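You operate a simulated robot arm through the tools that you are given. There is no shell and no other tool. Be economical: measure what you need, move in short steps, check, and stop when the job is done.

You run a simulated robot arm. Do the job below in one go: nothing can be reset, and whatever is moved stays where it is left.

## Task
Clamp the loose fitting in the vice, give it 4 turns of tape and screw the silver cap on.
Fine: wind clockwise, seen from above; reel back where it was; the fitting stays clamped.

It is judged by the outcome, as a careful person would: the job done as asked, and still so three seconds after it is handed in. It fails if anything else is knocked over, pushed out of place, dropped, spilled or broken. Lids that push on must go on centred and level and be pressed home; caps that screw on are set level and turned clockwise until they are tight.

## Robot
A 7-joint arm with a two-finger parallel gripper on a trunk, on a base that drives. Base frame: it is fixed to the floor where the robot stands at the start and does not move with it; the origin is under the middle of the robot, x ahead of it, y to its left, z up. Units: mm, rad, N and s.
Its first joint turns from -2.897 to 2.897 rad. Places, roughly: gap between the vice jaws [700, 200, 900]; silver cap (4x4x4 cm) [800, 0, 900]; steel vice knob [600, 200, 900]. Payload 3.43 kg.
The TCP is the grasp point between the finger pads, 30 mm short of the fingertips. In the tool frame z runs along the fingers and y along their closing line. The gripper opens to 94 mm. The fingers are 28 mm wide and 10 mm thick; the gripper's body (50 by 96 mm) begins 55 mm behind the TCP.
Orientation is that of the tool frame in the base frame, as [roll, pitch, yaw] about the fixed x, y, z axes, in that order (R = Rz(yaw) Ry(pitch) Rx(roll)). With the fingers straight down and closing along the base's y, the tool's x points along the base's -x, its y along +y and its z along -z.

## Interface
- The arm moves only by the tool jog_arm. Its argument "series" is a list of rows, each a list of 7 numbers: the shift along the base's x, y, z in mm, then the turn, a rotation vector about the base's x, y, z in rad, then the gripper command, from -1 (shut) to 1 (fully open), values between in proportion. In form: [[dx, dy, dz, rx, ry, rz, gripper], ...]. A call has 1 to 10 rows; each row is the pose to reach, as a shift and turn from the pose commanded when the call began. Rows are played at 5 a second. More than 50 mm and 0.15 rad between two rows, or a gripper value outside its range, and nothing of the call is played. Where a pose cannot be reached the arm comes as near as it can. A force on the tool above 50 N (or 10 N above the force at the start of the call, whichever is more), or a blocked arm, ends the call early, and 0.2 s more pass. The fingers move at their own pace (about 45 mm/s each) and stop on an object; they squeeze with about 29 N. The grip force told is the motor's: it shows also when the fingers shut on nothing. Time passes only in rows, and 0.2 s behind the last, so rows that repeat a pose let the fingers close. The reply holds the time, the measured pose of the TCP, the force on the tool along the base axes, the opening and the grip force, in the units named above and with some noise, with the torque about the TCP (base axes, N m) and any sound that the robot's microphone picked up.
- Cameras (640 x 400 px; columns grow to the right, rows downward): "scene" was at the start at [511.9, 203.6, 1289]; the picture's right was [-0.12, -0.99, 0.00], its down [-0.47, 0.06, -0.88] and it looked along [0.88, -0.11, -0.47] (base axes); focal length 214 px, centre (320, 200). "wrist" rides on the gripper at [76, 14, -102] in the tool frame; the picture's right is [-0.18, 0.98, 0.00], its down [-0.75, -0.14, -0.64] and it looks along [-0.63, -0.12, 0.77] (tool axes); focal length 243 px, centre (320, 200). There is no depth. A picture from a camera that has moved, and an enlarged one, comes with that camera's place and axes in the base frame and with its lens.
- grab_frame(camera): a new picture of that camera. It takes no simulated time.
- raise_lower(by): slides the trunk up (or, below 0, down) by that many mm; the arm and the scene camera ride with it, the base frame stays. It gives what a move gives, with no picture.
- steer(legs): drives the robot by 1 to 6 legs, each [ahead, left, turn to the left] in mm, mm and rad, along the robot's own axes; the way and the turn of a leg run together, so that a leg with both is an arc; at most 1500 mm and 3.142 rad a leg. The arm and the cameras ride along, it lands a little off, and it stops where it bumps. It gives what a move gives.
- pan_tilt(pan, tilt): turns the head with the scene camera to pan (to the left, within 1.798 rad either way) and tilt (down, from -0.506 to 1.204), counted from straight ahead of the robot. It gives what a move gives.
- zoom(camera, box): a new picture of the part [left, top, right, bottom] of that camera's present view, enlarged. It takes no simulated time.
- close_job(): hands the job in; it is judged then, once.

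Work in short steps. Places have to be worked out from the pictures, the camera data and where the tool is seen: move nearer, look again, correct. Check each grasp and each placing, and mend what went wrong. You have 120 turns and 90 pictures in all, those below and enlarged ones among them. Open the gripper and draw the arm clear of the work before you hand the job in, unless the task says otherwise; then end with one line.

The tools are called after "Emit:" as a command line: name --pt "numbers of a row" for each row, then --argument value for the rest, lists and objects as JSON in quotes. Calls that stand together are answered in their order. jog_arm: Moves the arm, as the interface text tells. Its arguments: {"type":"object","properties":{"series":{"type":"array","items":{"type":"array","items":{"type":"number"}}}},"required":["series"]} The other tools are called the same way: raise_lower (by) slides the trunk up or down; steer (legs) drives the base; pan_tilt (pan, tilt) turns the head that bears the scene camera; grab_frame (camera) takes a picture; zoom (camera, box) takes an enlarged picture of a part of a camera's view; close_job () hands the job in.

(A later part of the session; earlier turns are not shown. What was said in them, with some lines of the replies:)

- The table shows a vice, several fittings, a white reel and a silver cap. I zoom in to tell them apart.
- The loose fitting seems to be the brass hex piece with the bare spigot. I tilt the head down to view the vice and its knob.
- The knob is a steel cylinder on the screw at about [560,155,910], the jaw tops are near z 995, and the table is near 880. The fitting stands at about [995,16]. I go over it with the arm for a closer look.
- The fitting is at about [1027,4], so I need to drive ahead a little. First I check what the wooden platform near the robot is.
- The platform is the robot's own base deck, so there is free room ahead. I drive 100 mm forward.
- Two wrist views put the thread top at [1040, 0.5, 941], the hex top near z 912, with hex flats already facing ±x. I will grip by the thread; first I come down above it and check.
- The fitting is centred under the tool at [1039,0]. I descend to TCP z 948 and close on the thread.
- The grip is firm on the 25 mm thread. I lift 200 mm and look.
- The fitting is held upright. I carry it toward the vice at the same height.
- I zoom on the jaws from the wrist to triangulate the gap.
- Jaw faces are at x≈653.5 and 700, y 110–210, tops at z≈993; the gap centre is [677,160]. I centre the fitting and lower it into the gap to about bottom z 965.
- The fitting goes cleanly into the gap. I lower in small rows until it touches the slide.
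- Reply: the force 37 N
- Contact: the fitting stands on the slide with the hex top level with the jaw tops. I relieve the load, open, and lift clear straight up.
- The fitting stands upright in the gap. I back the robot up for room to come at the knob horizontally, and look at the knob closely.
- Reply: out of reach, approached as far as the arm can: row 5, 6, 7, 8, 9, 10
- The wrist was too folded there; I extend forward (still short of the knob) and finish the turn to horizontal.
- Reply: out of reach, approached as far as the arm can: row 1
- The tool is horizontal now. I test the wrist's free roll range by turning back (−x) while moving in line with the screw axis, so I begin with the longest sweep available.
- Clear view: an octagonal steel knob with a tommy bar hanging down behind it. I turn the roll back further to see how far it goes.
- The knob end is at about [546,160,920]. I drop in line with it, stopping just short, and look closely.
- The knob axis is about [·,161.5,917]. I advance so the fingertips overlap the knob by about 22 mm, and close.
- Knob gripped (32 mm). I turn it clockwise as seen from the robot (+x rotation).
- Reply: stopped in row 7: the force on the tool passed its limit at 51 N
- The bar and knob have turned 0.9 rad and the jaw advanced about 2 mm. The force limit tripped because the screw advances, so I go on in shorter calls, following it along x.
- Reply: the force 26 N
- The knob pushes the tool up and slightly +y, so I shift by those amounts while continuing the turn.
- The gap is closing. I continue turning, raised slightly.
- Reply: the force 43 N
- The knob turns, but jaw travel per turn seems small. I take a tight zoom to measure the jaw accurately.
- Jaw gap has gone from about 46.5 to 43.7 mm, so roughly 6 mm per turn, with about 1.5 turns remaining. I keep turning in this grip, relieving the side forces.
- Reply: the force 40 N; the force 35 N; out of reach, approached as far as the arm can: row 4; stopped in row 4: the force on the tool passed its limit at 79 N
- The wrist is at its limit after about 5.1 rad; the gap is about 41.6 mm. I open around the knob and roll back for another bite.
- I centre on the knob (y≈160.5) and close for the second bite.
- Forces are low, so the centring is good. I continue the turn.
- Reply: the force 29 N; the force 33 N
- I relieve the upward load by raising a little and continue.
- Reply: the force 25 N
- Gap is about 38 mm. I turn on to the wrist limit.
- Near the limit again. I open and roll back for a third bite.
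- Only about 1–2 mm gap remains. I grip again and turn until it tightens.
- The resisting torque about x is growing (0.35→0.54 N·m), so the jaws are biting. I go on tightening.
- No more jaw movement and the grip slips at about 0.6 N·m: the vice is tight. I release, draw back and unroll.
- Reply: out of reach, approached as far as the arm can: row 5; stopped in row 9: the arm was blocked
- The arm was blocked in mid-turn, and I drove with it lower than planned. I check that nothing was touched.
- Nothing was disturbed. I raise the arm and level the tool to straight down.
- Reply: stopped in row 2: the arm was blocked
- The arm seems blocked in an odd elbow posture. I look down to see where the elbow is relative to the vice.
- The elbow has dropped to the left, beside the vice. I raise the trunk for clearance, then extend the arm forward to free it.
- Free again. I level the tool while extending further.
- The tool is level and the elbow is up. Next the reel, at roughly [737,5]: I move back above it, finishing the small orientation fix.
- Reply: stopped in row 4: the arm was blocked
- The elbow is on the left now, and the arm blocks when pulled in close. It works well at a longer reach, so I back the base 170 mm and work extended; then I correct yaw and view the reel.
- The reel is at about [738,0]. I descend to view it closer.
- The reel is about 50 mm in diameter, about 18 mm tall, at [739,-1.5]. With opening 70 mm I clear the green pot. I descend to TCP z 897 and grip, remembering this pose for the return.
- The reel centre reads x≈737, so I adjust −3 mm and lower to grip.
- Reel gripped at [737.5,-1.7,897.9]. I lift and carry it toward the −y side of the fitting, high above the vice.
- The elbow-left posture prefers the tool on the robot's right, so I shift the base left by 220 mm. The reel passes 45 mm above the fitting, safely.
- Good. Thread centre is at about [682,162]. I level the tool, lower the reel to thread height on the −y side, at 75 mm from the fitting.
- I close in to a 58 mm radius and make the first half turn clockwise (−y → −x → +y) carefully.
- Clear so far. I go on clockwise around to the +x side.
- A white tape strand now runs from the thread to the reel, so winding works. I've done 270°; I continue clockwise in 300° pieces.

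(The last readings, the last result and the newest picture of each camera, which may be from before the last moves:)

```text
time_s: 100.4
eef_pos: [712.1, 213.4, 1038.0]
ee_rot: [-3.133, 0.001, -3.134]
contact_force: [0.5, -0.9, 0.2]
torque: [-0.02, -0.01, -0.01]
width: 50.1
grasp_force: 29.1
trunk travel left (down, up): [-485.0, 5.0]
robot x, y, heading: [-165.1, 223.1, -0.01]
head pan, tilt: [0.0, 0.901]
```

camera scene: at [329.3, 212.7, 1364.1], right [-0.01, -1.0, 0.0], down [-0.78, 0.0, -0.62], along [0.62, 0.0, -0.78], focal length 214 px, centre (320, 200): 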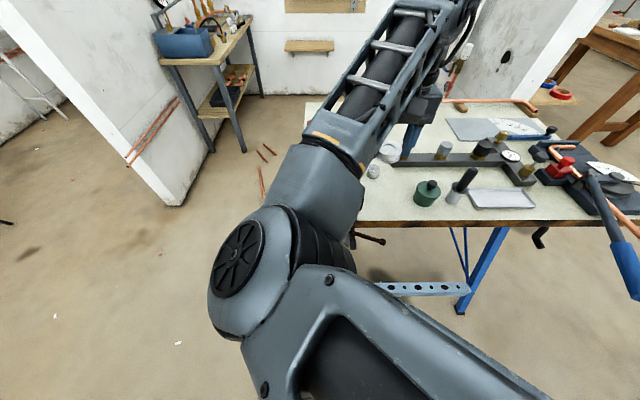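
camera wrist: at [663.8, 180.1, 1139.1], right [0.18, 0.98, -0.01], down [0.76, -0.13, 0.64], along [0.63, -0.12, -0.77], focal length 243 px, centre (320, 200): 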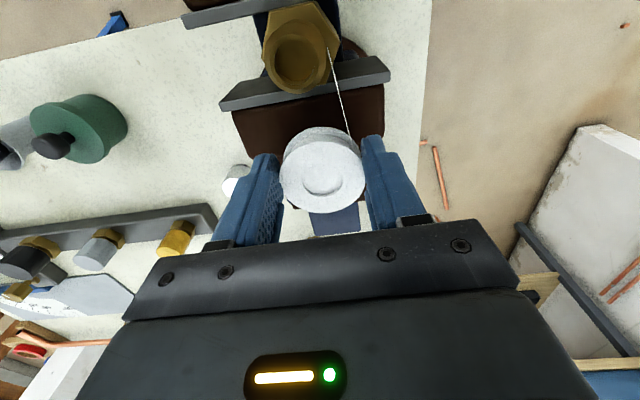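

570° done with no contact. I continue another 300°.

Emit:
jog_arm --pt "21.2 -21.2 0 0 0 0 -1" --pt "29 -50.2 0 0 0 0 -1" --pt "21.2 -79.2 0 0 0 0 -1" --pt "0 -100.4 0 0 0 0 -1" --pt "-29 -108.2 0 0 0 0 -1" --pt "-58 -100.4 0 0 0 0 -1" --pt "-79.2 -79.2 0 0 0 0 -1" --pt "-87 -50.2 0 0 0 0 -1" --pt "-79.2 -21.2 0 0 0 0 -1" --pt "-58 0 0 0 0 0 -1"

Emit:
jog_arm --pt "29 7.8 0 0 0 0 -1" --pt "58 0 0 0 0 0 -1" --pt "79.2 -21.2 0 0 0 0 -1" --pt "87 -50.2 0 0 0 0 -1"

Emit:
grab_frame --camera "wrist"

```text
time_s: 102.6
eef_pos: [652.9, 212.8, 1037.4]
ee_rot: [-3.132, -0.002, -3.133]
contact_force: [-0.2, -0.6, -1.0]
torque: [0.02, -0.02, -0.02]
width: 50.3
grasp_force: 28.9
trunk travel left (down, up): [-485.0, 5.0]
robot x, y, heading: [-166.7, 222.7, -0.006]
head pan, tilt: [0.0, 0.901]
```

```text
time_s: 103.6
eef_pos: [742.3, 164.3, 1037.7]
ee_rot: [-3.131, -0.003, -3.132]
contact_force: [0.0, -0.9, -0.3]
torque: [-0.01, 0.01, -0.04]
width: 50.1
grasp_force: 29.0
trunk travel left (down, up): [-485.0, 5.0]
robot x, y, heading: [-167.0, 223.9, -0.009]
head pan, tilt: [0.0, 0.901]
```

```text
28 pictures are left
camera wrist: at [664.7, 179.7, 1139.4], right [0.17, 0.98, -0.01], down [0.76, -0.13, 0.64], along [0.63, -0.12, -0.77], focal length 243 px, centre (320, 200)
```

wrist: 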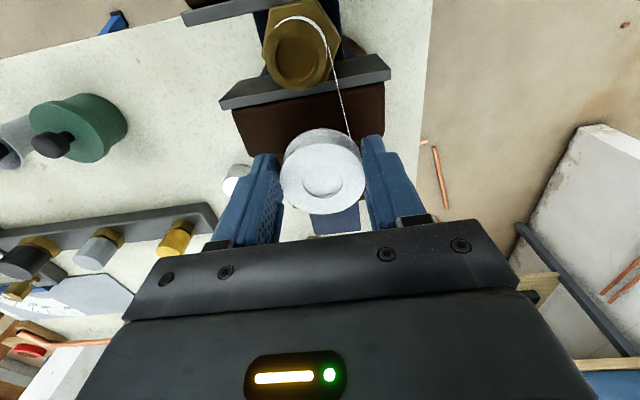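

990° so far by my count. I zoom in on the wound tape to check where it began.

Emit:
zoom --camera "wrist" --box '[250, 0, 370, 140]'

```text
2.86 times, centred on (310, 70) of wrist
camera zoom: at [664.7, 179.7, 1139.4], right [0.17, 0.98, -0.01], down [0.76, -0.13, 0.64], along [0.63, -0.12, -0.77], focal length 693 px, centre (349, 571)
```

zoom: 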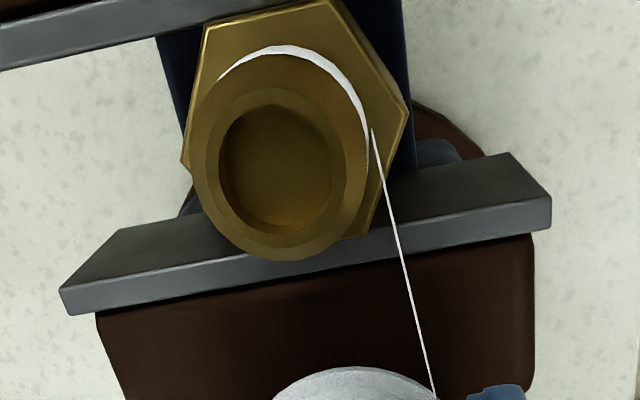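

The ring of tape is building up and consistent with a start at −y. I wind the remaining 450° (plus a small overlap), stopping just past −y.

Emit:
jog_arm --pt "-7.8 -29 0 0 0 0 -1" --pt "-29 -50.2 0 0 0 0 -1" --pt "-58 -58 0 0 0 0 -1" --pt "-87 -50.2 0 0 0 0 -1" --pt "-108.2 -29 0 0 0 0 -1" --pt "-116 0 0 0 0 0 -1" --pt "-108.2 29 0 0 0 0 -1" --pt "-87 50.2 0 0 0 0 -1" --pt "-58 58 0 0 0 0 -1" --pt "-29 50.2 0 0 0 0 -1"

Emit:
jog_arm --pt "21.2 -21.2 0 0 0 0 -1" --pt "29 -50.2 0 0 0 0 -1" --pt "21.2 -79.2 0 0 0 0 -1" --pt "0 -100.4 0 0 0 0 -1" --pt "-29 -108.2 0 0 0 0 -1" --pt "-44 -106.3 0 0 0 0 -1" --pt "-44 -106.3 0 0 0 0 -1"

Emit:
zoom --camera "wrist" --box '[280, 60, 520, 220]'

```text
time_s: 105.8
eef_pos: [711.1, 215.1, 1039.4]
ee_rot: [-3.133, 0.0, -3.133]
contact_force: [0.0, 0.5, 0.7]
torque: [-0.02, -0.01, -0.01]
width: 50.3
grasp_force: 29.2
trunk travel left (down, up): [-485.0, 5.0]
robot x, y, heading: [-167.2, 222.1, -0.008]
head pan, tilt: [0.0, 0.901]
```

```text
time_s: 107.4
eef_pos: [667.9, 106.5, 1038.7]
ee_rot: [-3.132, -0.003, -3.134]
contact_force: [-0.3, 0.2, -0.4]
torque: [0.01, -0.01, -0.02]
width: 49.9
grasp_force: 29.0
trunk travel left (down, up): [-485.0, 5.0]
robot x, y, heading: [-169.4, 224.6, -0.007]
head pan, tilt: [0.0, 0.901]
```

```text
2.50 times, centred on (400, 140) of wrist
camera zoom: at [590.7, 122.9, 1139.4], right [0.18, 0.98, -0.01], down [0.76, -0.13, 0.64], along [0.63, -0.12, -0.77], focal length 606 px, centre (120, 350)
```

zoom: 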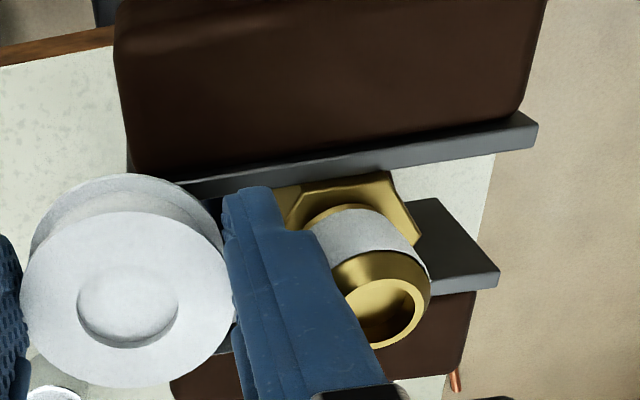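

The tape band is neatly on the thread. I pull the reel away, lift a little, and carry it back over its old place.

Emit:
jog_arm --pt "-12 -46 0 0 0 0 -1" --pt "-5 -80 20 0 0 0 -1" --pt "20 -100 50 0 0 0 -1" --pt "50 -108.2 50 0 0 0 -1" --pt "69.6 -108.2 40 0 0 0 -1" --pt "69.6 -108.2 0 0 0 0 -1" --pt "69.6 -108.2 -40 0 0 0 -1" --pt "69.6 -108.2 -80 0 0 0 -1"

Emit:
grab_frame --camera "wrist"

```text
time_s: 109.2
eef_pos: [738.0, -0.1, 957.2]
ee_rot: [-3.132, -0.003, -3.134]
contact_force: [-0.3, 0.2, -0.2]
torque: [-0.01, 0.03, 0.0]
width: 50.1
grasp_force: 29.5
trunk travel left (down, up): [-485.0, 5.0]
robot x, y, heading: [-168.6, 223.0, -0.002]
head pan, tilt: [0.0, 0.901]
```

```text
25 pictures are left
camera wrist: at [660.6, 15.6, 1058.9], right [0.18, 0.98, -0.01], down [0.76, -0.13, 0.64], along [0.63, -0.12, -0.77], focal length 243 px, centre (320, 200)
```

wrist: 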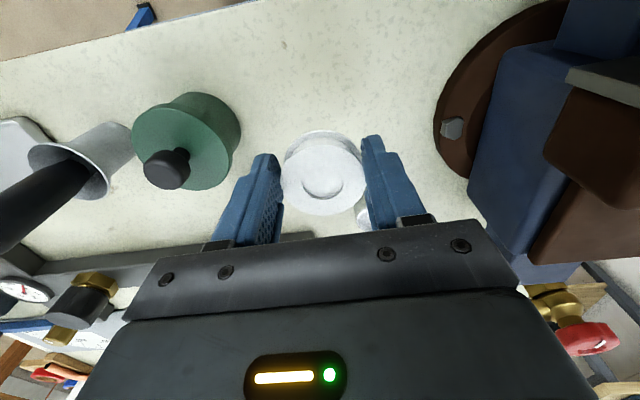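

I set the reel down at its original pose.

Emit:
jog_arm --pt "-0.5 -1.5 -30 0 0 0 -1" --pt "-0.5 -1.5 -50 0 0 0 -1" --pt "-0.5 -1.5 -57 0 0 0 -1" --pt "-0.5 -1.5 -59 0 0 0 -1" --pt "-0.5 -1.5 -59.5 0 0 0 -1"

```text
time_s: 110.4
eef_pos: [738.8, -1.4, 897.4]
ee_rot: [-3.133, -0.003, -3.133]
contact_force: [-0.1, 0.3, -0.7]
torque: [-0.03, 0.01, -0.05]
width: 50.2
grasp_force: 29.1
trunk travel left (down, up): [-485.0, 5.0]
robot x, y, heading: [-162.3, 224.3, -0.004]
head pan, tilt: [0.0, 0.901]
```

Emit:
jog_arm --pt "0 0 -0.8 0 0 0 -1" --pt "0 0 -1.5 0 0 0 -1"

```text
time_s: 111.0
eef_pos: [736.6, -0.7, 897.2]
ee_rot: [-3.134, -0.002, -3.133]
contact_force: [0.6, 0.2, -0.7]
torque: [-0.02, 0.03, 0.0]
width: 50.1
grasp_force: 29.2
trunk travel left (down, up): [-485.0, 5.0]
robot x, y, heading: [-169.1, 221.7, -0.003]
head pan, tilt: [0.0, 0.901]
```

Emit:
jog_arm --pt "0 0 -0.8 0 0 0 -1" --pt "0 0 -1.6 0 0 0 -1" --pt "0 0 -2.4 0 0 0 -1"

```text
time_s: 111.8
eef_pos: [738.4, -1.5, 895.3]
ee_rot: [-3.131, 0.002, -3.135]
contact_force: [-1.3, 0.0, 15.8]
torque: [0.23, 0.16, 0.05]
width: 50.0
grasp_force: 28.9
trunk travel left (down, up): [-485.0, 5.0]
robot x, y, heading: [-169.6, 221.7, -0.002]
head pan, tilt: [0.0, 0.901]
```

Contact with the table is felt. I relieve, open to 70 mm, and lift off.

Emit:
jog_arm --pt "0 0 1 0 0 0 -1" --pt "0 0 1 0 0 0 0.2" --pt "0 0 1 0 0 0 0.49" --pt "0 0 1 0 0 0 0.49" --pt "0 0 30 0 0 0 0.49" --pt "0 0 70 0 0 0 0.49" --pt "0 0 110 0 0 0 0.49" --pt "0 0 150 0 0 0 0.49"

Emit:
grab_frame --camera "wrist"

```text
time_s: 113.6
eef_pos: [736.9, -3.7, 1044.5]
ee_rot: [-3.135, -0.004, -3.134]
contact_force: [-0.1, -0.6, 0.5]
torque: [0.07, -0.01, 0.02]
width: 70.1
grasp_force: 0.0
trunk travel left (down, up): [-485.0, 5.0]
robot x, y, heading: [-166.0, 223.9, -0.003]
head pan, tilt: [0.0, 0.901]
```

```text
24 pictures are left
camera wrist: at [658.8, 12.7, 1145.7], right [0.18, 0.98, -0.01], down [0.76, -0.13, 0.64], along [0.63, -0.12, -0.77], focal length 243 px, centre (320, 200)
```

wrist: 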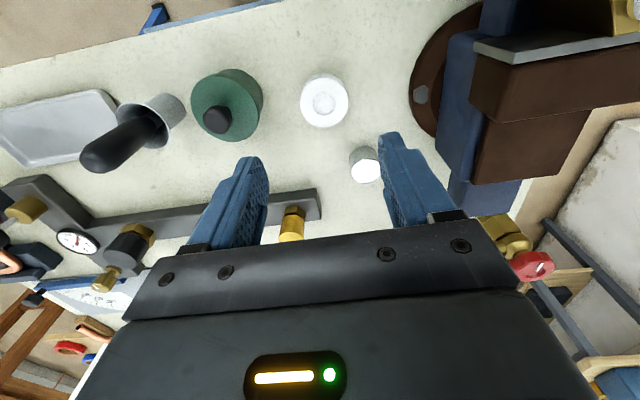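

The reel is back in place. The cap is near [822,37]; I drive 90 mm forward for reach and look at it closer.

Emit:
steer --legs '[[90, 0, 0]]'

Emit:
jog_arm --pt "-5 20 -10 0 0 0 0.49" --pt "-5 40 -20 0 0 0 0.49"

Emit:
zoom --camera "wrist" --box '[240, 20, 400, 160]'

```text
time_s: 114.7
eef_pos: [827.4, -2.8, 1044.6]
ee_rot: [-3.132, -0.001, -3.133]
contact_force: [0.3, -0.3, -0.3]
torque: [0.0, -0.03, 0.01]
width: 70.0
grasp_force: 0.0
trunk travel left (down, up): [-485.0, 5.0]
robot x, y, heading: [-77.0, 223.1, -0.003]
head pan, tilt: [0.0, 0.901]
```

```text
time_s: 115.3
eef_pos: [822.0, 36.8, 1022.5]
ee_rot: [-3.134, -0.002, -3.135]
contact_force: [0.5, -0.4, 0.0]
torque: [-0.01, -0.01, 0.0]
width: 69.9
grasp_force: 0.0
trunk travel left (down, up): [-485.0, 5.0]
robot x, y, heading: [-77.2, 223.1, -0.005]
head pan, tilt: [0.0, 0.901]
```

```text
2.86 times, centred on (320, 90) of wrist
camera zoom: at [744.7, 53.7, 1125.1], right [0.18, 0.98, -0.01], down [0.76, -0.13, 0.64], along [0.63, -0.12, -0.77], focal length 693 px, centre (320, 514)
```

zoom: 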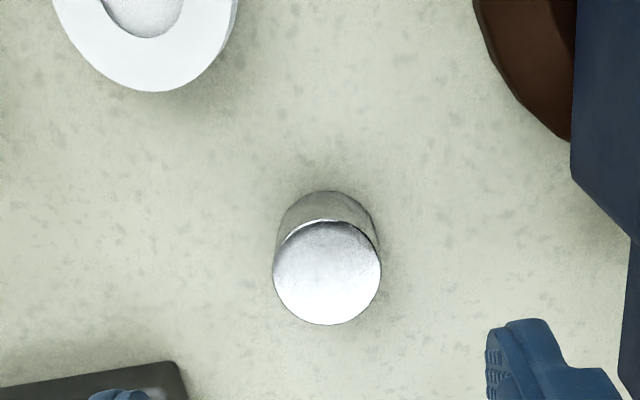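

The cap is at about [830,38], top z≈892, diameter ≈36. I align and descend to grip it with tips about 8 mm above its bottom.

Emit:
jog_arm --pt "7 1.5 -30 0 0 0 0.3" --pt "7 1.5 -70 0 0 0 0.3" --pt "7 1.5 -95 0 0 0 0.3"

Emit:
zoom --camera "wrist" --box '[220, 80, 420, 240]'

```text
time_s: 116.1
eef_pos: [829.3, 40.3, 926.5]
ee_rot: [-3.135, -0.002, -3.133]
contact_force: [-1.5, 0.2, 0.2]
torque: [-0.01, -0.01, -0.02]
width: 61.2
grasp_force: 0.1
trunk travel left (down, up): [-485.0, 5.0]
robot x, y, heading: [-74.4, 223.2, -0.005]
head pan, tilt: [0.0, 0.901]
```

```text
2.50 times, centred on (320, 160) of wrist
camera zoom: at [752.0, 56.5, 1029.8], right [0.18, 0.98, -0.01], down [0.76, -0.13, 0.64], along [0.63, -0.12, -0.77], focal length 606 px, centre (320, 300)
```

zoom: 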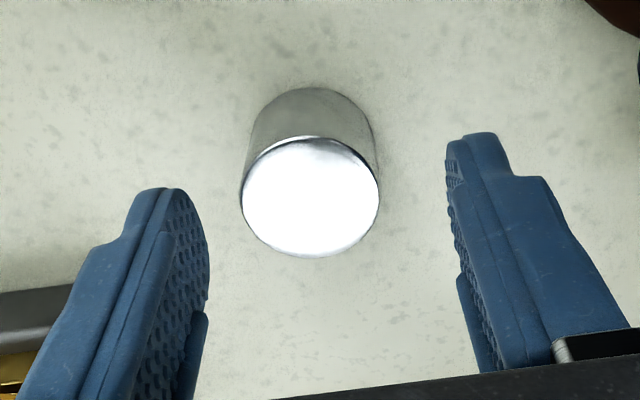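

Aligned. I descend 24 mm and close.

Emit:
jog_arm --pt "1 -1.5 -12 0 0 0 0.3" --pt "1 -1.5 -24 0 0 0 0.3" --pt "1 -1.5 -24 0 0 0 -1" --pt "1 -1.5 -24 0 0 0 -1" --pt "1 -1.5 -24 0 0 0 -1" --pt "1 -1.5 -24 0 0 0 -1"

Emit:
jog_arm --pt "0 0 40 0 0 0 -1" --pt "0 0 85 0 0 0 -1" --pt "0 0 130 0 0 0 -1" --pt "0 0 175 0 0 0 -1" --pt "0 0 215 0 0 0 -1"

Emit:
grab_frame --camera "wrist"

```text
time_s: 117.5
eef_pos: [830.2, 38.8, 903.9]
ee_rot: [-3.132, -0.001, -3.134]
contact_force: [0.1, -0.4, 0.7]
torque: [-0.02, -0.03, -0.01]
width: 36.7
grasp_force: 29.3
trunk travel left (down, up): [-485.0, 5.0]
robot x, y, heading: [-79.0, 221.8, -0.006]
head pan, tilt: [0.0, 0.901]
```

```text
time_s: 118.7
eef_pos: [830.8, 38.1, 1121.0]
ee_rot: [-3.134, -0.002, -3.132]
contact_force: [-0.1, 0.1, -1.1]
torque: [-0.01, 0.02, -0.06]
width: 36.7
grasp_force: 28.8
trunk travel left (down, up): [-485.0, 5.0]
robot x, y, heading: [-77.1, 222.1, -0.006]
head pan, tilt: [0.0, 0.901]
```

```text
21 pictures are left
camera wrist: at [752.9, 53.7, 1221.8], right [0.18, 0.98, -0.01], down [0.76, -0.13, 0.64], along [0.63, -0.12, -0.77], focal length 243 px, centre (320, 200)
```

wrist: 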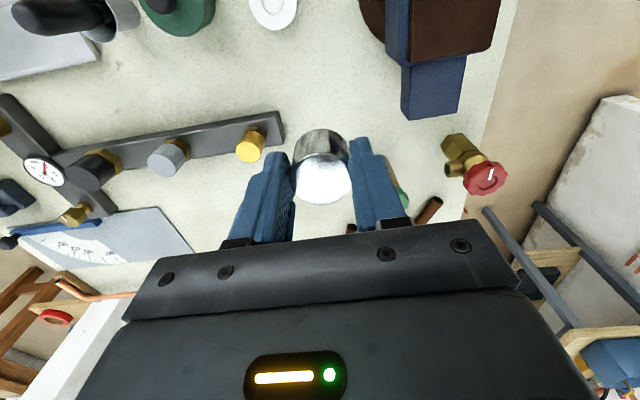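

The cap is firmly held (36.7 mm). Cross-checks put the thread axis at about [683,165]. I back the base 100 mm and bring the cap over the vice, high.

Emit:
steer --legs '[[-100, 0, 0]]'

Emit:
jog_arm --pt "-12 32 0 0.008 0 0 -1" --pt "-24 65 0 0.008 0 0 -1" --pt "-36 96 0 0.008 0 0 -1" --pt "-46 127 0 0.008 0 0 -1"

Emit:
zoom --camera "wrist" --box '[220, 40, 420, 240]'

```text
time_s: 119.8
eef_pos: [730.8, 39.3, 1120.1]
ee_rot: [-3.133, -0.002, -3.133]
contact_force: [0.6, -0.2, -0.5]
torque: [0.02, 0.05, 0.03]
width: 36.9
grasp_force: 28.8
trunk travel left (down, up): [-485.0, 5.0]
robot x, y, heading: [-178.5, 223.9, -0.012]
head pan, tilt: [0.0, 0.901]
```

```text
time_s: 120.8
eef_pos: [684.2, 165.7, 1119.4]
ee_rot: [-3.14, -0.002, -3.136]
contact_force: [-0.2, 0.2, -0.7]
torque: [0.04, 0.02, 0.0]
width: 36.5
grasp_force: 28.4
trunk travel left (down, up): [-485.0, 5.0]
robot x, y, heading: [-175.6, 224.0, -0.004]
head pan, tilt: [0.0, 0.901]
```

```text
2.00 times, centred on (320, 140) of wrist
camera zoom: at [607.4, 180.0, 1220.9], right [0.18, 0.98, 0.0], down [0.76, -0.14, 0.64], along [0.63, -0.11, -0.77], focal length 485 px, centre (320, 320)
```

zoom: 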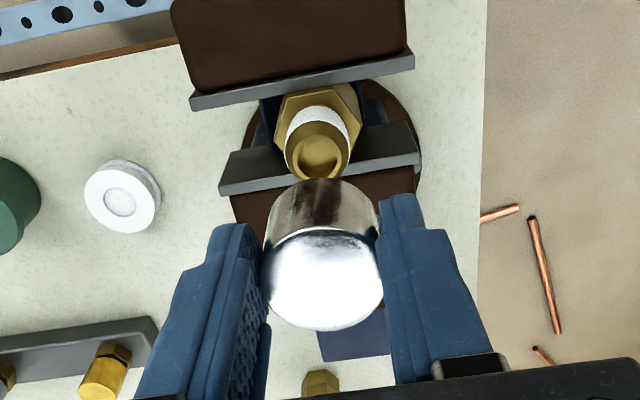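

Cap and thread are visible together; the thread axis works out at about [681.7,164]. I pre-turn the wrist counter-clockwise at height to get the longest clockwise sweep.

Emit:
jog_arm --pt "-1 -0.5 0 0 0 0.14 -1" --pt "-2 -1 0 0 0 0.28 -1" --pt "-2.5 -1.5 0 0 0 0.42 -1" --pt "-2.5 -1.5 0 0 0 0.56 -1" --pt "-2.5 -1.5 0 0 0 0.7 -1" --pt "-2.5 -1.5 0 0 0 0.84 -1" --pt "-2.5 -1.5 0 0 0 0.98 -1" --pt "-2.5 -1.5 0 0 0 1.12 -1" --pt "-2.5 -1.5 0 0 0 1.26 -1" --pt "-2.5 -1.5 0 0 0 1.4 -1"

Emit:
jog_arm --pt "0 0 0 0 0 0.14 -1" --pt "0 0 0 0 0 0.28 -1" --pt "0 0 0 0 0 0.42 -1" --pt "0 0 0 0 0 0.56 -1" --pt "0 0 0 0 0 0.7 -1" --pt "0 0 0 0 0 0.84 -1" --pt "0 0 0 0 0 0.98 -1"

Emit:
zoom --camera "wrist" --box '[220, 40, 420, 240]'

```text
time_s: 123.0
eef_pos: [682.6, 164.3, 1120.4]
ee_rot: [-3.141, -0.003, -1.731]
contact_force: [0.2, 0.2, -0.9]
torque: [0.04, 0.01, -0.01]
width: 36.4
grasp_force: 28.8
trunk travel left (down, up): [-485.0, 5.0]
robot x, y, heading: [-177.5, 222.7, -0.005]
head pan, tilt: [0.0, 0.901]
```

```text
time_s: 124.6
eef_pos: [732.4, 188.4, 1086.1]
ee_rot: [-3.14, -0.006, -0.754]
contact_force: [0.1, 0.4, -0.4]
torque: [-0.05, 0.01, -0.01]
width: 36.6
grasp_force: 28.4
out of reach, approached as far as the arm can: row 6, 7
trunk travel left (down, up): [-485.0, 5.0]
robot x, y, heading: [-180.4, 227.2, -0.005]
head pan, tilt: [0.0, 0.901]
```

```text
2.00 times, centred on (320, 140) of wrist
camera zoom: at [777.3, 127.9, 1187.6], right [-0.81, -0.59, 0.0], down [-0.45, 0.62, 0.64], along [-0.38, 0.52, -0.77], focal length 485 px, centre (320, 320)
```

zoom: 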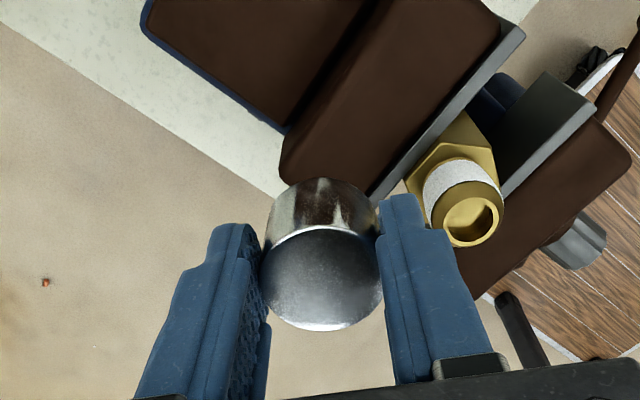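

At yaw ≈ −0.9 the limit is reached and the arm drifted off. I turn back 0.35 rad to recover the position.

Emit:
jog_arm --pt "0 0 0 0 0 -0.1 -1" --pt "0 0 0 0 0 -0.2 -1" --pt "0 0 0 0 0 -0.35 -1" --pt "0 0 0 0 0 -0.35 -1"

Emit:
zoom --camera "wrist" --box '[220, 40, 420, 240]'

```text
time_s: 125.6
eef_pos: [733.1, 189.6, 1085.3]
ee_rot: [3.141, -0.001, -1.104]
contact_force: [-0.3, 0.4, -1.7]
torque: [0.01, 0.0, -0.01]
width: 36.5
grasp_force: 28.8
trunk travel left (down, up): [-485.0, 5.0]
robot x, y, heading: [-180.3, 221.8, -0.008]
head pan, tilt: [0.0, 0.901]
```

```text
2.00 times, centred on (320, 140) of wrist
camera zoom: at [753.0, 115.3, 1187.7], right [-0.96, -0.28, 0.0], down [-0.21, 0.74, 0.64], along [-0.18, 0.62, -0.77], focal length 485 px, centre (320, 320)
```

zoom: 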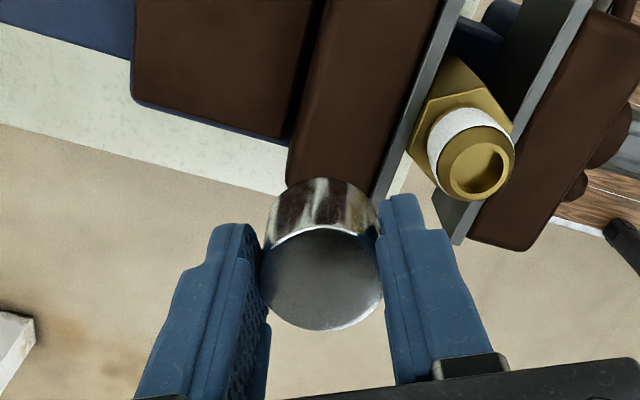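

Now triangulating from this side too, the thread axis is [682.5,164]. I bring the cap back over it at yaw −1.2.

Emit:
jog_arm --pt "-10 -5 20 0 0 -0.1 -1" --pt "-30 -15 25 0 0 -0.1 -1" --pt "-50.6 -25.6 25 0 0 -0.1 -1" --pt "-50.6 -25.6 20 0 0 -0.1 -1"

Emit:
zoom --camera "wrist" --box '[220, 40, 420, 240]'

```text
time_s: 126.6
eef_pos: [682.1, 163.1, 1107.2]
ee_rot: [3.142, -0.001, -1.204]
contact_force: [0.8, -0.7, 0.3]
torque: [0.0, -0.01, -0.02]
width: 36.6
grasp_force: 29.1
trunk travel left (down, up): [-485.0, 5.0]
robot x, y, heading: [-177.1, 221.9, -0.005]
head pan, tilt: [0.0, 0.901]
```

```text
2.00 times, centred on (320, 140) of wrist
camera zoom: at [694.9, 87.8, 1208.0], right [-0.98, -0.18, 0.0], down [-0.14, 0.75, 0.64], along [-0.12, 0.63, -0.77], focal length 485 px, centre (320, 320)
```

zoom: 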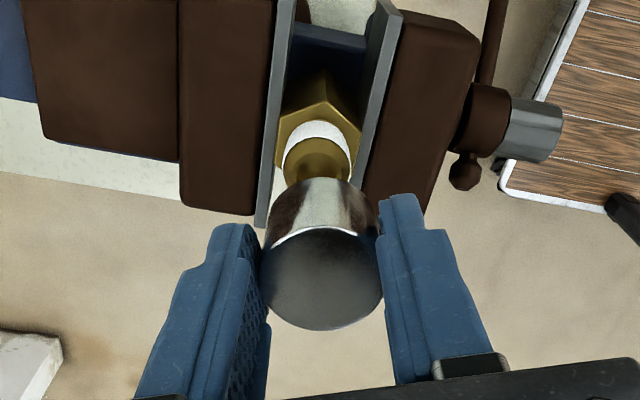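

Aligned within about a millimetre. I lower to just above the thread, then down gently until contact.

Emit:
jog_arm --pt "0.6 0.4 -15 0 0 0 -1" --pt "0.6 0.4 -30 0 0 0 -1" --pt "0.6 0.4 -38 0 0 0 -1" --pt "0.6 0.4 -41 0 0 0 -1"

Emit:
jog_arm --pt "0 0 -1 0 0 0 -1" --pt "0 0 -2 0 0 0 -1" --pt "0 0 -3 0 0 0 -1" --pt "0 0 -4 0 0 0 -1"

```text
time_s: 127.6
eef_pos: [683.6, 162.3, 1065.3]
ee_rot: [-3.137, -0.003, -1.206]
contact_force: [4.4, -7.5, 8.7]
torque: [-0.45, -0.27, 0.02]
width: 36.7
grasp_force: 28.6
trunk travel left (down, up): [-485.0, 5.0]
robot x, y, heading: [-178.7, 220.6, -0.01]
head pan, tilt: [0.0, 0.901]
```

```text
time_s: 128.6
eef_pos: [682.1, 164.2, 1061.4]
ee_rot: [-3.139, -0.001, -1.202]
contact_force: [5.6, -7.0, 27.2]
torque: [-0.58, -0.48, -0.03]
width: 36.7
grasp_force: 29.2
trunk travel left (down, up): [-485.0, 5.0]
robot x, y, heading: [-178.8, 223.6, -0.01]
head pan, tilt: [0.0, 0.901]
```

The chamfer pushes the cap toward +x/−y, so I shift about 1 mm that way and check again.

Emit:
jog_arm --pt "0.5 -0.6 1 0 0 0 -1" --pt "1 -1.2 1 0 0 0 -1" --pt "1 -1.2 0 0 0 0 -1"

```text
time_s: 129.4
eef_pos: [683.1, 162.1, 1059.9]
ee_rot: [3.14, 0.001, -1.204]
contact_force: [0.3, 0.0, -1.1]
torque: [0.0, -0.02, -0.01]
width: 36.5
grasp_force: 29.2
trunk travel left (down, up): [-485.0, 5.0]
robot x, y, heading: [-176.9, 223.2, -0.007]
head pan, tilt: [0.0, 0.901]
```

Forces vanished: the cap is centred over the thread. I lower further until the threads meet.

Emit:
jog_arm --pt "0 0 -1 0 0 0 -1" --pt "0 0 -2 0 0 0 -1"

```text
time_s: 130.0
eef_pos: [683.6, 161.7, 1057.2]
ee_rot: [-3.141, 0.0, -1.204]
contact_force: [-0.3, -0.4, -0.1]
torque: [-0.02, 0.03, -0.04]
width: 36.4
grasp_force: 29.0
trunk travel left (down, up): [-485.0, 5.0]
robot x, y, heading: [-178.6, 219.6, -0.009]
head pan, tilt: [0.0, 0.901]
```

Emit:
jog_arm --pt "0 0 -1 0 0 0 -1" --pt "0 0 -2 0 0 0 -1" --pt "0 0 -3 0 0 0 -1" --pt "0 0 -4 0 0 0 -1"

```text
time_s: 131.0
eef_pos: [684.1, 161.9, 1054.9]
ee_rot: [3.141, -0.002, -1.2]
contact_force: [0.1, -0.1, -0.4]
torque: [-0.01, -0.01, -0.02]
width: 36.6
grasp_force: 28.7
trunk travel left (down, up): [-485.0, 5.0]
robot x, y, heading: [-174.9, 222.4, -0.002]
head pan, tilt: [0.0, 0.901]
```

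Emit:
jog_arm --pt "0 0 -1 0 0 0 -1" --pt "0 0 -2 0 0 0 -1" --pt "0 0 -3 0 0 0 -1" --pt "0 0 -4 0 0 0 -1" --pt "0 0 -5 0 0 0 -1"

Emit:
zoom --camera "wrist" --box '[220, 40, 420, 240]'

```text
time_s: 132.2
eef_pos: [684.0, 161.3, 1051.4]
ee_rot: [-3.138, -0.004, -1.205]
contact_force: [10.2, -8.3, 19.6]
torque: [-0.22, 0.07, -0.06]
width: 36.6
grasp_force: 28.6
trunk travel left (down, up): [-485.0, 5.0]
robot x, y, heading: [-177.5, 222.5, -0.002]
head pan, tilt: [0.0, 0.901]
```

```text
2.00 times, centred on (320, 140) of wrist
camera zoom: at [696.7, 86.6, 1153.3], right [-0.98, -0.18, 0.0], down [-0.14, 0.76, 0.64], along [-0.11, 0.63, -0.77], focal length 485 px, centre (320, 320)
```

zoom: 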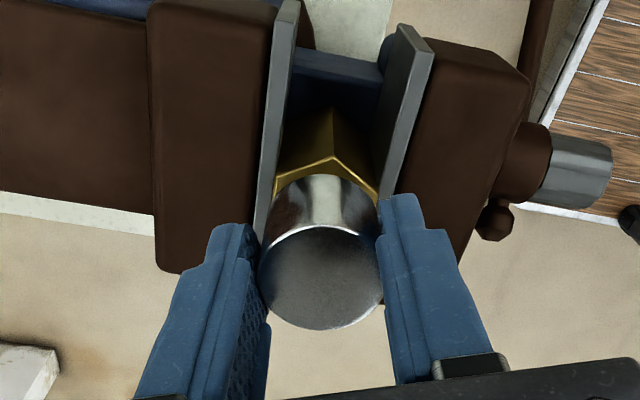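

Threads meet at z≈1051 (cap is on level). I trim sideways and turn clockwise (−z rotation) with light downward follow.

Emit:
jog_arm --pt "0.6 -0.5 0.5 0 0 -0.14 -1" --pt "0.6 -0.5 0.4 0 0 -0.28 -1" --pt "0.6 -0.5 0.4 0 0 -0.42 -1" --pt "0.6 -0.5 0.3 0 0 -0.56 -1" --pt "0.6 -0.5 0.3 0 0 -0.7 -1" --pt "0.6 -0.5 0.2 0 0 -0.84 -1" --pt "0.6 -0.5 0.2 0 0 -0.98 -1" --pt "0.6 -0.5 0.1 0 0 -1.12 -1" --pt "0.6 -0.5 0.1 0 0 -1.26 -1" --pt "0.6 -0.5 0 0 0 -1.4 -1"

```text
time_s: 134.4
eef_pos: [683.8, 164.6, 1049.7]
ee_rot: [3.138, -0.001, -2.602]
contact_force: [-27.4, 21.2, 6.9]
torque: [0.74, 0.03, 0.0]
width: 36.7
grasp_force: 29.1
trunk travel left (down, up): [-485.0, 5.0]
robot x, y, heading: [-178.9, 223.5, -0.006]
head pan, tilt: [0.0, 0.901]
```

Side forces reversed (slight grip eccentricity), so I re-centre and continue turning.

Emit:
jog_arm --pt "-1.2 1 0 0 0 0 -1" --pt "-1.5 1.2 0 0 0 -0.14 -1" --pt "-1.5 1.2 -0.1 0 0 -0.28 -1" --pt "-1.5 1.2 -0.2 0 0 -0.42 -1" --pt "-1.5 1.2 -0.2 0 0 -0.56 -1" --pt "-1.5 1.2 -0.3 0 0 -0.7 -1" --pt "-1.5 1.2 -0.3 0 0 -0.84 -1"

```text
time_s: 136.0
eef_pos: [684.1, 163.6, 1049.2]
ee_rot: [3.141, 0.0, 2.838]
contact_force: [5.7, 20.4, 4.6]
torque: [0.76, -0.33, 0.05]
width: 36.4
grasp_force: 28.9
trunk travel left (down, up): [-485.0, 5.0]
robot x, y, heading: [-173.2, 222.0, -0.007]
head pan, tilt: [0.0, 0.901]
```

Emit:
jog_arm --pt "0.4 1.2 0 0 0 0 -1" --pt "0.4 1.2 -0.1 0 0 -0.14 -1" --pt "0.4 1.2 -0.2 0 0 -0.28 -1" --pt "0.4 1.2 -0.2 0 0 -0.42 -1" --pt "0.4 1.2 -0.3 0 0 -0.56 -1" --pt "0.4 1.2 -0.3 0 0 -0.7 -1" --pt "0.4 1.2 -0.4 0 0 -0.84 -1" --pt "0.4 1.2 -0.5 0 0 -0.98 -1" --pt "0.4 1.2 -0.5 0 0 -1.12 -1"

```text
time_s: 138.0
eef_pos: [682.8, 163.3, 1048.5]
ee_rot: [-3.141, -0.001, 1.719]
contact_force: [6.0, 0.1, 7.1]
torque: [-0.03, -0.05, 0.0]
width: 36.6
grasp_force: 29.4
trunk travel left (down, up): [-485.0, 5.0]
robot x, y, heading: [-175.4, 225.4, -0.004]
head pan, tilt: [0.0, 0.901]
```

Forces are small. I continue clockwise.

Emit:
jog_arm --pt "0.3 0 0 0 0 -0.14 -1" --pt "0.3 0 -0.1 0 0 -0.28 -1" --pt "0.3 0 -0.2 0 0 -0.42 -1" --pt "0.3 0 -0.2 0 0 -0.56 -1" --pt "0.3 0 -0.3 0 0 -0.7 -1" --pt "0.3 0 -0.3 0 0 -0.84 -1" --pt "0.3 0 -0.4 0 0 -0.98 -1" --pt "0.3 0 -0.5 0 0 -1.12 -1" --pt "0.3 0 -0.5 0 0 -1.26 -1"

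Emit:
zoom --camera "wrist" --box '[220, 40, 420, 240]'

```text
time_s: 140.0
eef_pos: [682.7, 164.1, 1046.7]
ee_rot: [-3.139, -0.001, 0.457]
contact_force: [-7.6, -2.4, 0.8]
torque: [-0.09, 0.34, -0.03]
width: 36.4
grasp_force: 29.3
trunk travel left (down, up): [-485.0, 5.0]
robot x, y, heading: [-174.5, 222.8, -0.005]
head pan, tilt: [0.0, 0.901]
```

```text
2.00 times, centred on (320, 140) of wrist
camera zoom: at [756.7, 185.3, 1150.0], right [0.27, -0.96, 0.0], down [-0.74, -0.21, 0.64], along [-0.62, -0.17, -0.77], focal length 485 px, centre (320, 320)
```

zoom: 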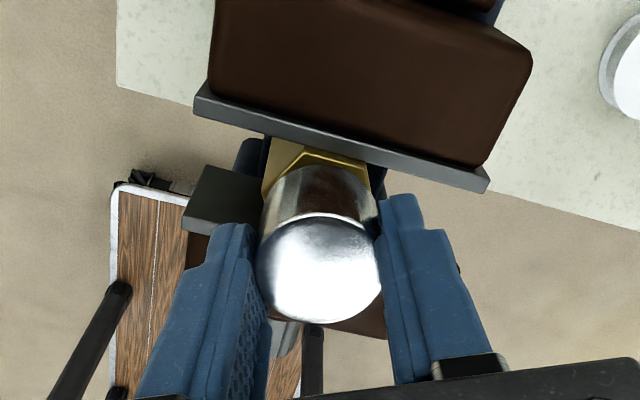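

It advances down as it turns. I take another 0.6 rad before re-gripping.

Emit:
jog_arm --pt "-0.3 0 0 0 0 -0.12 -1" --pt "-0.3 0 -0.2 0 0 -0.24 -1" --pt "-0.3 0 -0.4 0 0 -0.36 -1" --pt "-0.3 0 -0.6 0 0 -0.48 -1" --pt "-0.3 0 -0.7 0 0 -0.6 -1"

```text
time_s: 141.2
eef_pos: [682.3, 164.1, 1047.6]
ee_rot: [3.142, -0.002, -0.142]
contact_force: [-3.7, -0.4, 0.8]
torque: [0.01, 0.17, -0.01]
width: 36.2
grasp_force: 29.4
trunk travel left (down, up): [-485.0, 5.0]
robot x, y, heading: [-175.3, 222.3, -0.01]
head pan, tilt: [0.0, 0.901]
```

I open, rotate back around the cap and take a second bite.

Emit:
jog_arm --pt "0 0 0 0 0 0 0.3" --pt "0 0 0 0 0 0 0.3" --pt "0 0 0 0 0 0.14 0.3" --pt "0 0 0 0 0 0.28 0.3" --pt "0 0 0 0 0 0.42 0.3" --pt "0 0 0 0 0 0.56 0.3" --pt "0 0 0 0 0 0.7 0.3" --pt "0 0 0 0 0 0.84 0.3" --pt "0 0 0 0 0 0.98 0.3" --pt "0 0 0 0 0 1.12 0.3"

Emit:
zoom --camera "wrist" --box '[220, 40, 420, 240]'

```text
time_s: 143.4
eef_pos: [682.7, 162.8, 1047.7]
ee_rot: [-3.139, -0.004, 0.983]
contact_force: [0.4, 0.3, -0.4]
torque: [-0.01, -0.01, 0.02]
width: 60.9
grasp_force: 0.0
trunk travel left (down, up): [-485.0, 5.0]
robot x, y, heading: [-176.2, 224.8, -0.005]
head pan, tilt: [0.0, 0.901]
```

```text
2.00 times, centred on (320, 140) of wrist
camera zoom: at [736.2, 220.2, 1149.5], right [0.72, -0.7, 0.0], down [-0.54, -0.55, 0.64], along [-0.45, -0.46, -0.77], focal length 485 px, centre (320, 320)
```

zoom: 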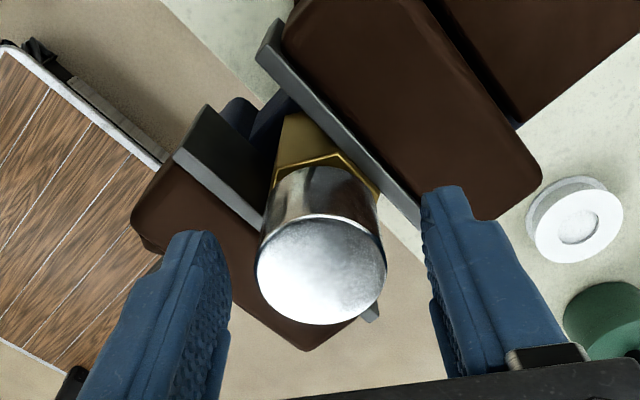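

The cap sits level on the thread. I finish rotating back.

Emit:
jog_arm --pt "0 0 0 0 0 0.14 0.3" --pt "0 0 0 0 0 0.28 0.3" --pt "0 0 0 0 0 0.42 0.3" --pt "0 0 0 0 0 0.56 0.3" --pt "0 0 0 0 0 0.7 0.3" --pt "0 0 0 0 0 0.84 0.3" --pt "0 0 0 0 0 0.98 0.3" --pt "0 0 0 0 0 1.12 0.3" --pt "0 0 0 0 0 1.26 0.3" --pt "0 0 0 0 0 1.4 0.3"

Emit:
jog_arm --pt "0 0 0 0 0 0.14 0.3" --pt "0 0 0 0 0 0.28 0.3" --pt "0 0 0 0 0 0.42 0.3" --pt "0 0 0 0 0 0.56 0.3" --pt "0 0 0 0 0 0.7 0.3" --pt "0 0 0 0 0 0.84 0.3" --pt "0 0 0 0 0 0.98 0.3" --pt "0 0 0 0 0 1.12 0.3" --pt "0 0 0 0 0 1.26 0.3" --pt "0 0 0 0 0 1.4 0.3"

Emit:
jog_arm --pt "0 0 0 0 0 0.14 0.3" --pt "0 0 0 0 0 0.28 0.3" --pt "0 0 0 0 0 0.42 0.3" --pt "0 0 0 0 0 0.56 0.3" --pt "0 0 0 0 0 0.7 0.3" --pt "0 0 0 0 0 0.84 0.3" --pt "0 0 0 0 0 0.98 0.3" --pt "0 0 0 0 0 1.12 0.3" --pt "0 0 0 0 0 1.24 0.3"

```text
time_s: 145.6
eef_pos: [683.2, 163.2, 1047.5]
ee_rot: [-3.141, -0.001, 2.382]
contact_force: [-0.2, -0.3, -0.8]
torque: [0.0, -0.05, -0.01]
width: 60.9
grasp_force: 0.1
trunk travel left (down, up): [-485.0, 5.0]
robot x, y, heading: [-180.0, 221.8, -0.008]
head pan, tilt: [0.0, 0.901]
```

```text
time_s: 147.8
eef_pos: [682.8, 164.4, 1048.3]
ee_rot: [-3.141, -0.003, -2.5]
contact_force: [0.4, 0.0, -0.1]
torque: [0.02, 0.06, -0.01]
width: 61.1
grasp_force: 0.0
trunk travel left (down, up): [-485.0, 5.0]
robot x, y, heading: [-176.4, 222.0, -0.005]
head pan, tilt: [0.0, 0.901]
```

```text
time_s: 149.8
eef_pos: [682.9, 163.6, 1046.9]
ee_rot: [3.141, -0.003, -1.26]
contact_force: [0.0, -0.8, 1.1]
torque: [0.02, 0.01, -0.02]
width: 61.1
grasp_force: 0.1
trunk travel left (down, up): [-485.0, 5.0]
robot x, y, heading: [-176.3, 222.6, -0.0]
head pan, tilt: [0.0, 0.901]
```

I close and turn clockwise again, following about 0.5 mm per rad.

Emit:
jog_arm --pt "0 0 0 0 0 0 -1" --pt "0 0 0 0 0 0 -1" --pt "0 0 0 0 0 0 -1" --pt "0 0 -0.1 0 0 -0.14 -1" --pt "0 0 -0.2 0 0 -0.28 -1" --pt "0 0 -0.2 0 0 -0.42 -1" --pt "0 0 -0.3 0 0 -0.56 -1" --pt "0 0 -0.4 0 0 -0.7 -1" --pt "0 0 -0.5 0 0 -0.84 -1" --pt "0 0 -0.5 0 0 -0.98 -1"

Emit:
jog_arm --pt "0 0 -0.1 0 0 -0.14 -1" --pt "0 0 -0.1 0 0 -0.28 -1" --pt "0 0 -0.2 0 0 -0.42 -1" --pt "0 0 -0.3 0 0 -0.56 -1" --pt "0 0 -0.4 0 0 -0.7 -1" --pt "0 0 -0.4 0 0 -0.84 -1" --pt "0 0 -0.5 0 0 -0.98 -1" --pt "0 0 -0.6 0 0 -1.12 -1" --pt "0 0 -0.7 0 0 -1.26 -1" --pt "0 0 -0.7 0 0 -1.4 -1"

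```text
time_s: 152.0
eef_pos: [683.9, 163.9, 1046.8]
ee_rot: [-3.141, -0.001, -2.247]
contact_force: [2.4, 0.7, 0.1]
torque: [0.06, 0.0, 0.0]
width: 36.3
grasp_force: 28.7
trunk travel left (down, up): [-485.0, 5.0]
robot x, y, heading: [-179.1, 221.1, -0.001]
head pan, tilt: [0.0, 0.901]
```

```text
time_s: 154.2
eef_pos: [683.0, 164.2, 1046.2]
ee_rot: [3.141, -0.002, 2.637]
contact_force: [3.0, -3.6, 0.2]
torque: [-0.03, -0.06, -0.02]
width: 36.3
grasp_force: 29.0
trunk travel left (down, up): [-485.0, 5.0]
robot x, y, heading: [-174.1, 227.5, -0.006]
head pan, tilt: [0.0, 0.901]
```

Emit:
jog_arm --pt "0 0 -0.1 0 0 -0.14 -1" --pt "0 0 -0.1 0 0 -0.28 -1" --pt "0 0 -0.2 0 0 -0.42 -1" --pt "0 0 -0.3 0 0 -0.56 -1" --pt "0 0 -0.4 0 0 -0.7 -1" --pt "0 0 -0.4 0 0 -0.84 -1" --pt "0 0 -0.5 0 0 -0.98 -1" --pt "0 0 -0.6 0 0 -1.12 -1" --pt "0 0 -0.7 0 0 -1.26 -1" --pt "0 0 -0.7 0 0 -1.4 -1"

Emit:
jog_arm --pt "0 0 -0.1 0 0 -0.14 -1" --pt "0 0 -0.1 0 0 -0.28 -1" --pt "0 0 -0.2 0 0 -0.42 -1" --pt "0 0 -0.3 0 0 -0.56 -1" --pt "0 0 -0.4 0 0 -0.7 -1" --pt "0 0 -0.4 0 0 -0.84 -1" --pt "0 0 -0.5 0 0 -0.98 -1" --pt "0 0 -0.6 0 0 -1.12 -1" --pt "0 0 -0.7 0 0 -1.26 -1"

Emit:
zoom --camera "wrist" --box '[240, 60, 400, 220]'

```text
time_s: 156.4
eef_pos: [683.3, 163.1, 1046.3]
ee_rot: [-3.14, -0.001, 1.239]
contact_force: [-0.6, -0.3, 1.8]
torque: [0.02, -0.07, 0.68]
width: 36.8
grasp_force: 28.7
trunk travel left (down, up): [-485.0, 5.0]
robot x, y, heading: [-178.6, 226.2, -0.008]
head pan, tilt: [0.0, 0.901]
```

```text
time_s: 158.4
eef_pos: [684.2, 162.8, 1045.0]
ee_rot: [-3.139, -0.003, -0.023]
contact_force: [0.0, 0.6, 1.0]
torque: [-0.04, -0.12, 0.72]
width: 36.5
grasp_force: 28.9
trunk travel left (down, up): [-485.0, 5.0]
robot x, y, heading: [-175.2, 227.0, -0.006]
head pan, tilt: [0.0, 0.901]
```

```text
2.50 times, centred on (320, 140) of wrist
camera zoom: at [757.9, 148.8, 1147.0], right [-0.21, -0.98, 0.0], down [-0.75, 0.16, 0.64], along [-0.63, 0.13, -0.77], focal length 606 px, centre (320, 350)
```

zoom: 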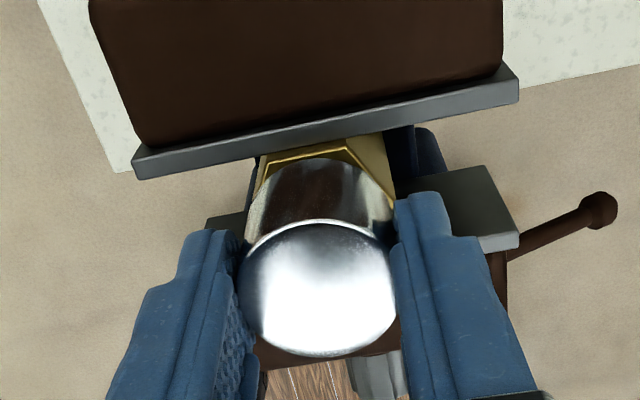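

The turning torque jumped to 0.7 N·m and plateaued, so the cap is tight and slipping in the pads. I open and lift straight off.

Emit:
jog_arm --pt "0 0 0 0 0 0 0.3" --pt "0 0 0 0 0 0 0.3" --pt "0 0 10 0 0 0 0.3" --pt "0 0 45 0 0 0 0.3" --pt "0 0 85 0 0 0 0.3" --pt "0 0 120 0 0 0 0.3"

Emit:
grab_frame --camera "wrist"

```text
time_s: 159.8
eef_pos: [683.3, 163.3, 1165.3]
ee_rot: [-3.139, 0.0, -0.019]
contact_force: [0.4, -0.5, -0.1]
torque: [0.04, 0.0, 0.0]
width: 60.9
grasp_force: 0.0
trunk travel left (down, up): [-485.0, 5.0]
robot x, y, heading: [-175.1, 224.6, -0.006]
head pan, tilt: [0.0, 0.901]
```

```text
12 pictures are left
camera wrist: at [757.4, 148.6, 1266.8], right [-0.2, -0.98, 0.0], down [-0.75, 0.16, 0.64], along [-0.63, 0.13, -0.77], focal length 243 px, centre (320, 200)
```

wrist: 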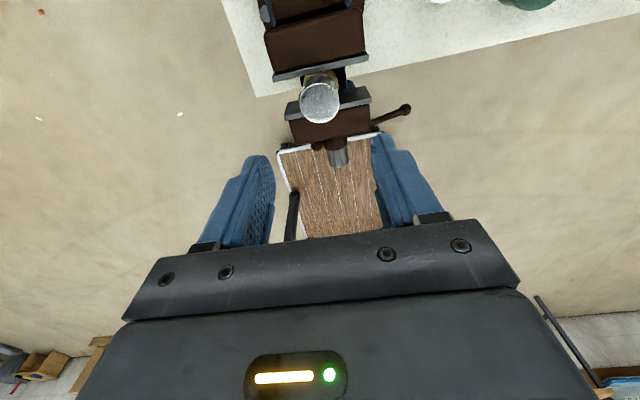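

The cap stays on. I back the base away 300 mm with the arm high and inspect the whole bench.

Emit:
steer --legs '[[-300, 0, 0]]'

Emit:
pan_tilt --pan -0.35 --tilt 0.45

Emit:
grab_frame --camera "scene"

```text
time_s: 161.9
eef_pos: [384.4, 166.2, 1164.9]
ee_rot: [3.141, 0.0, -0.02]
contact_force: [0.4, 0.4, 0.2]
torque: [-0.03, 0.02, 0.02]
width: 61.1
grasp_force: 0.0
trunk travel left (down, up): [-485.0, 5.0]
robot x, y, heading: [-476.2, 225.0, -0.003]
head pan, tilt: [0.0, 0.901]
```

```text
time_s: 162.8
eef_pos: [384.1, 165.4, 1165.3]
ee_rot: [3.141, -0.001, -0.018]
contact_force: [-0.6, 0.7, -0.6]
torque: [0.0, 0.03, 0.01]
width: 61.1
grasp_force: 0.0
trunk travel left (down, up): [-485.0, 5.0]
robot x, y, heading: [-472.5, 223.4, -0.004]
head pan, tilt: [-0.351, 0.45]
```

```text
11 pictures are left
camera scene: at [32.3, 406.2, 1402.4], right [-0.35, -0.94, 0.0], down [-0.41, 0.15, -0.9], along [0.84, -0.31, -0.44], focal length 214 px, centre (320, 200)
```

scene: 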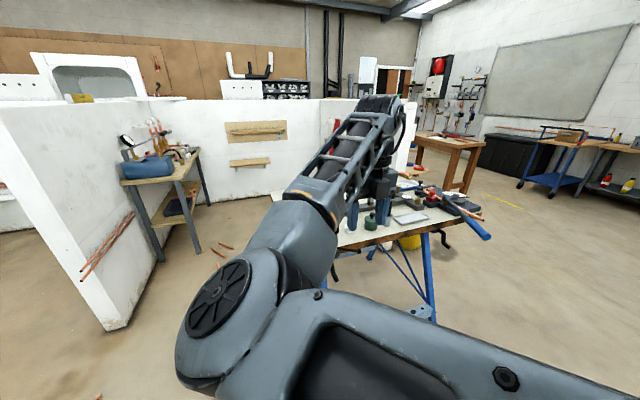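

The arm blocks the view, so I shift the base left and pan right to inspect.

Emit:
steer --legs '[[0, 400, 0]]'

Emit:
pan_tilt --pan -0.8 --tilt 0.45

Emit:
grab_frame --camera "scene"

```text
time_s: 165.3
eef_pos: [386.1, 563.3, 1164.4]
ee_rot: [-3.139, -0.001, -0.023]
contact_force: [-0.3, 0.5, 0.0]
torque: [-0.02, 0.01, -0.01]
width: 61.1
grasp_force: 0.0
trunk travel left (down, up): [-485.0, 5.0]
robot x, y, heading: [-475.3, 632.3, -0.006]
head pan, tilt: [-0.351, 0.45]
```

```text
time_s: 166.2
eef_pos: [386.4, 564.1, 1165.0]
ee_rot: [-3.14, 0.0, -0.022]
contact_force: [0.0, 0.2, 0.0]
torque: [0.01, 0.0, -0.01]
width: 61.1
grasp_force: 0.1
trunk travel left (down, up): [-485.0, 5.0]
robot x, y, heading: [-472.8, 626.5, -0.006]
head pan, tilt: [-0.799, 0.45]
```

```text
10 pictures are left
camera scene: at [12.9, 771.7, 1402.5], right [-0.72, -0.69, 0.0], down [-0.3, 0.31, -0.9], along [0.62, -0.65, -0.44], focal length 214 px, centre (320, 200)
```

scene: 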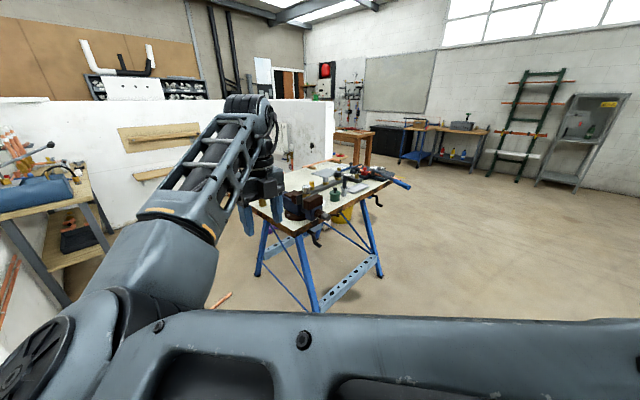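

Emit:
zoom --camera "scene" --box '[270, 165, 350, 225]'

Emit:
zoom --camera "scene" --box '[284, 175, 324, 205]'

```text
6.67 times, centred on (310, 195) of scene
camera zoom: at [12.9, 771.7, 1402.5], right [-0.72, -0.69, 0.0], down [-0.3, 0.31, -0.9], along [0.62, -0.65, -0.44], focal length 1430 px, centre (387, 233)
```

zoom: 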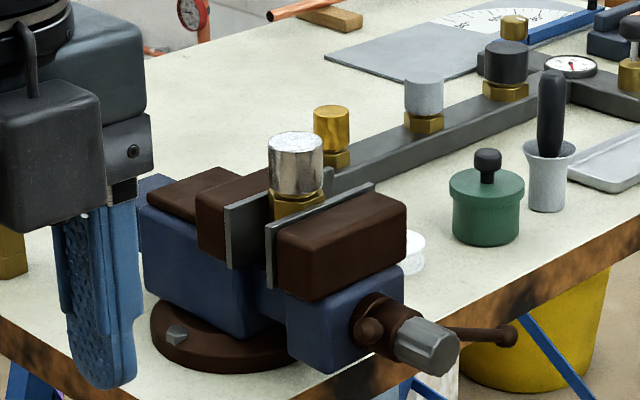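

```text
13.33 times, centred on (304, 190) of scene
camera zoom: at [12.9, 771.7, 1402.5], right [-0.72, -0.69, 0.0], down [-0.3, 0.31, -0.9], along [0.62, -0.65, -0.44], focal length 2860 px, centre (533, 333)
```

zoom: 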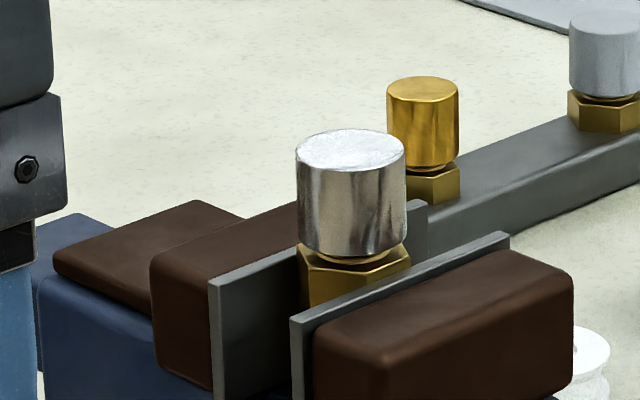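

The cap is level and down on the hex, the fitting is upright between the jaws, the reel is back and the bench is undisturbed. The gripper is open and clear, so I hand the job in.

Emit:
close_job

```text
The job is handed in.
```

The fitting is clamped in the vice with about 4 clockwise turns of tape on it. The silver cap is screwed on level and tight, and the reel is back within about 2 mm of where it was.
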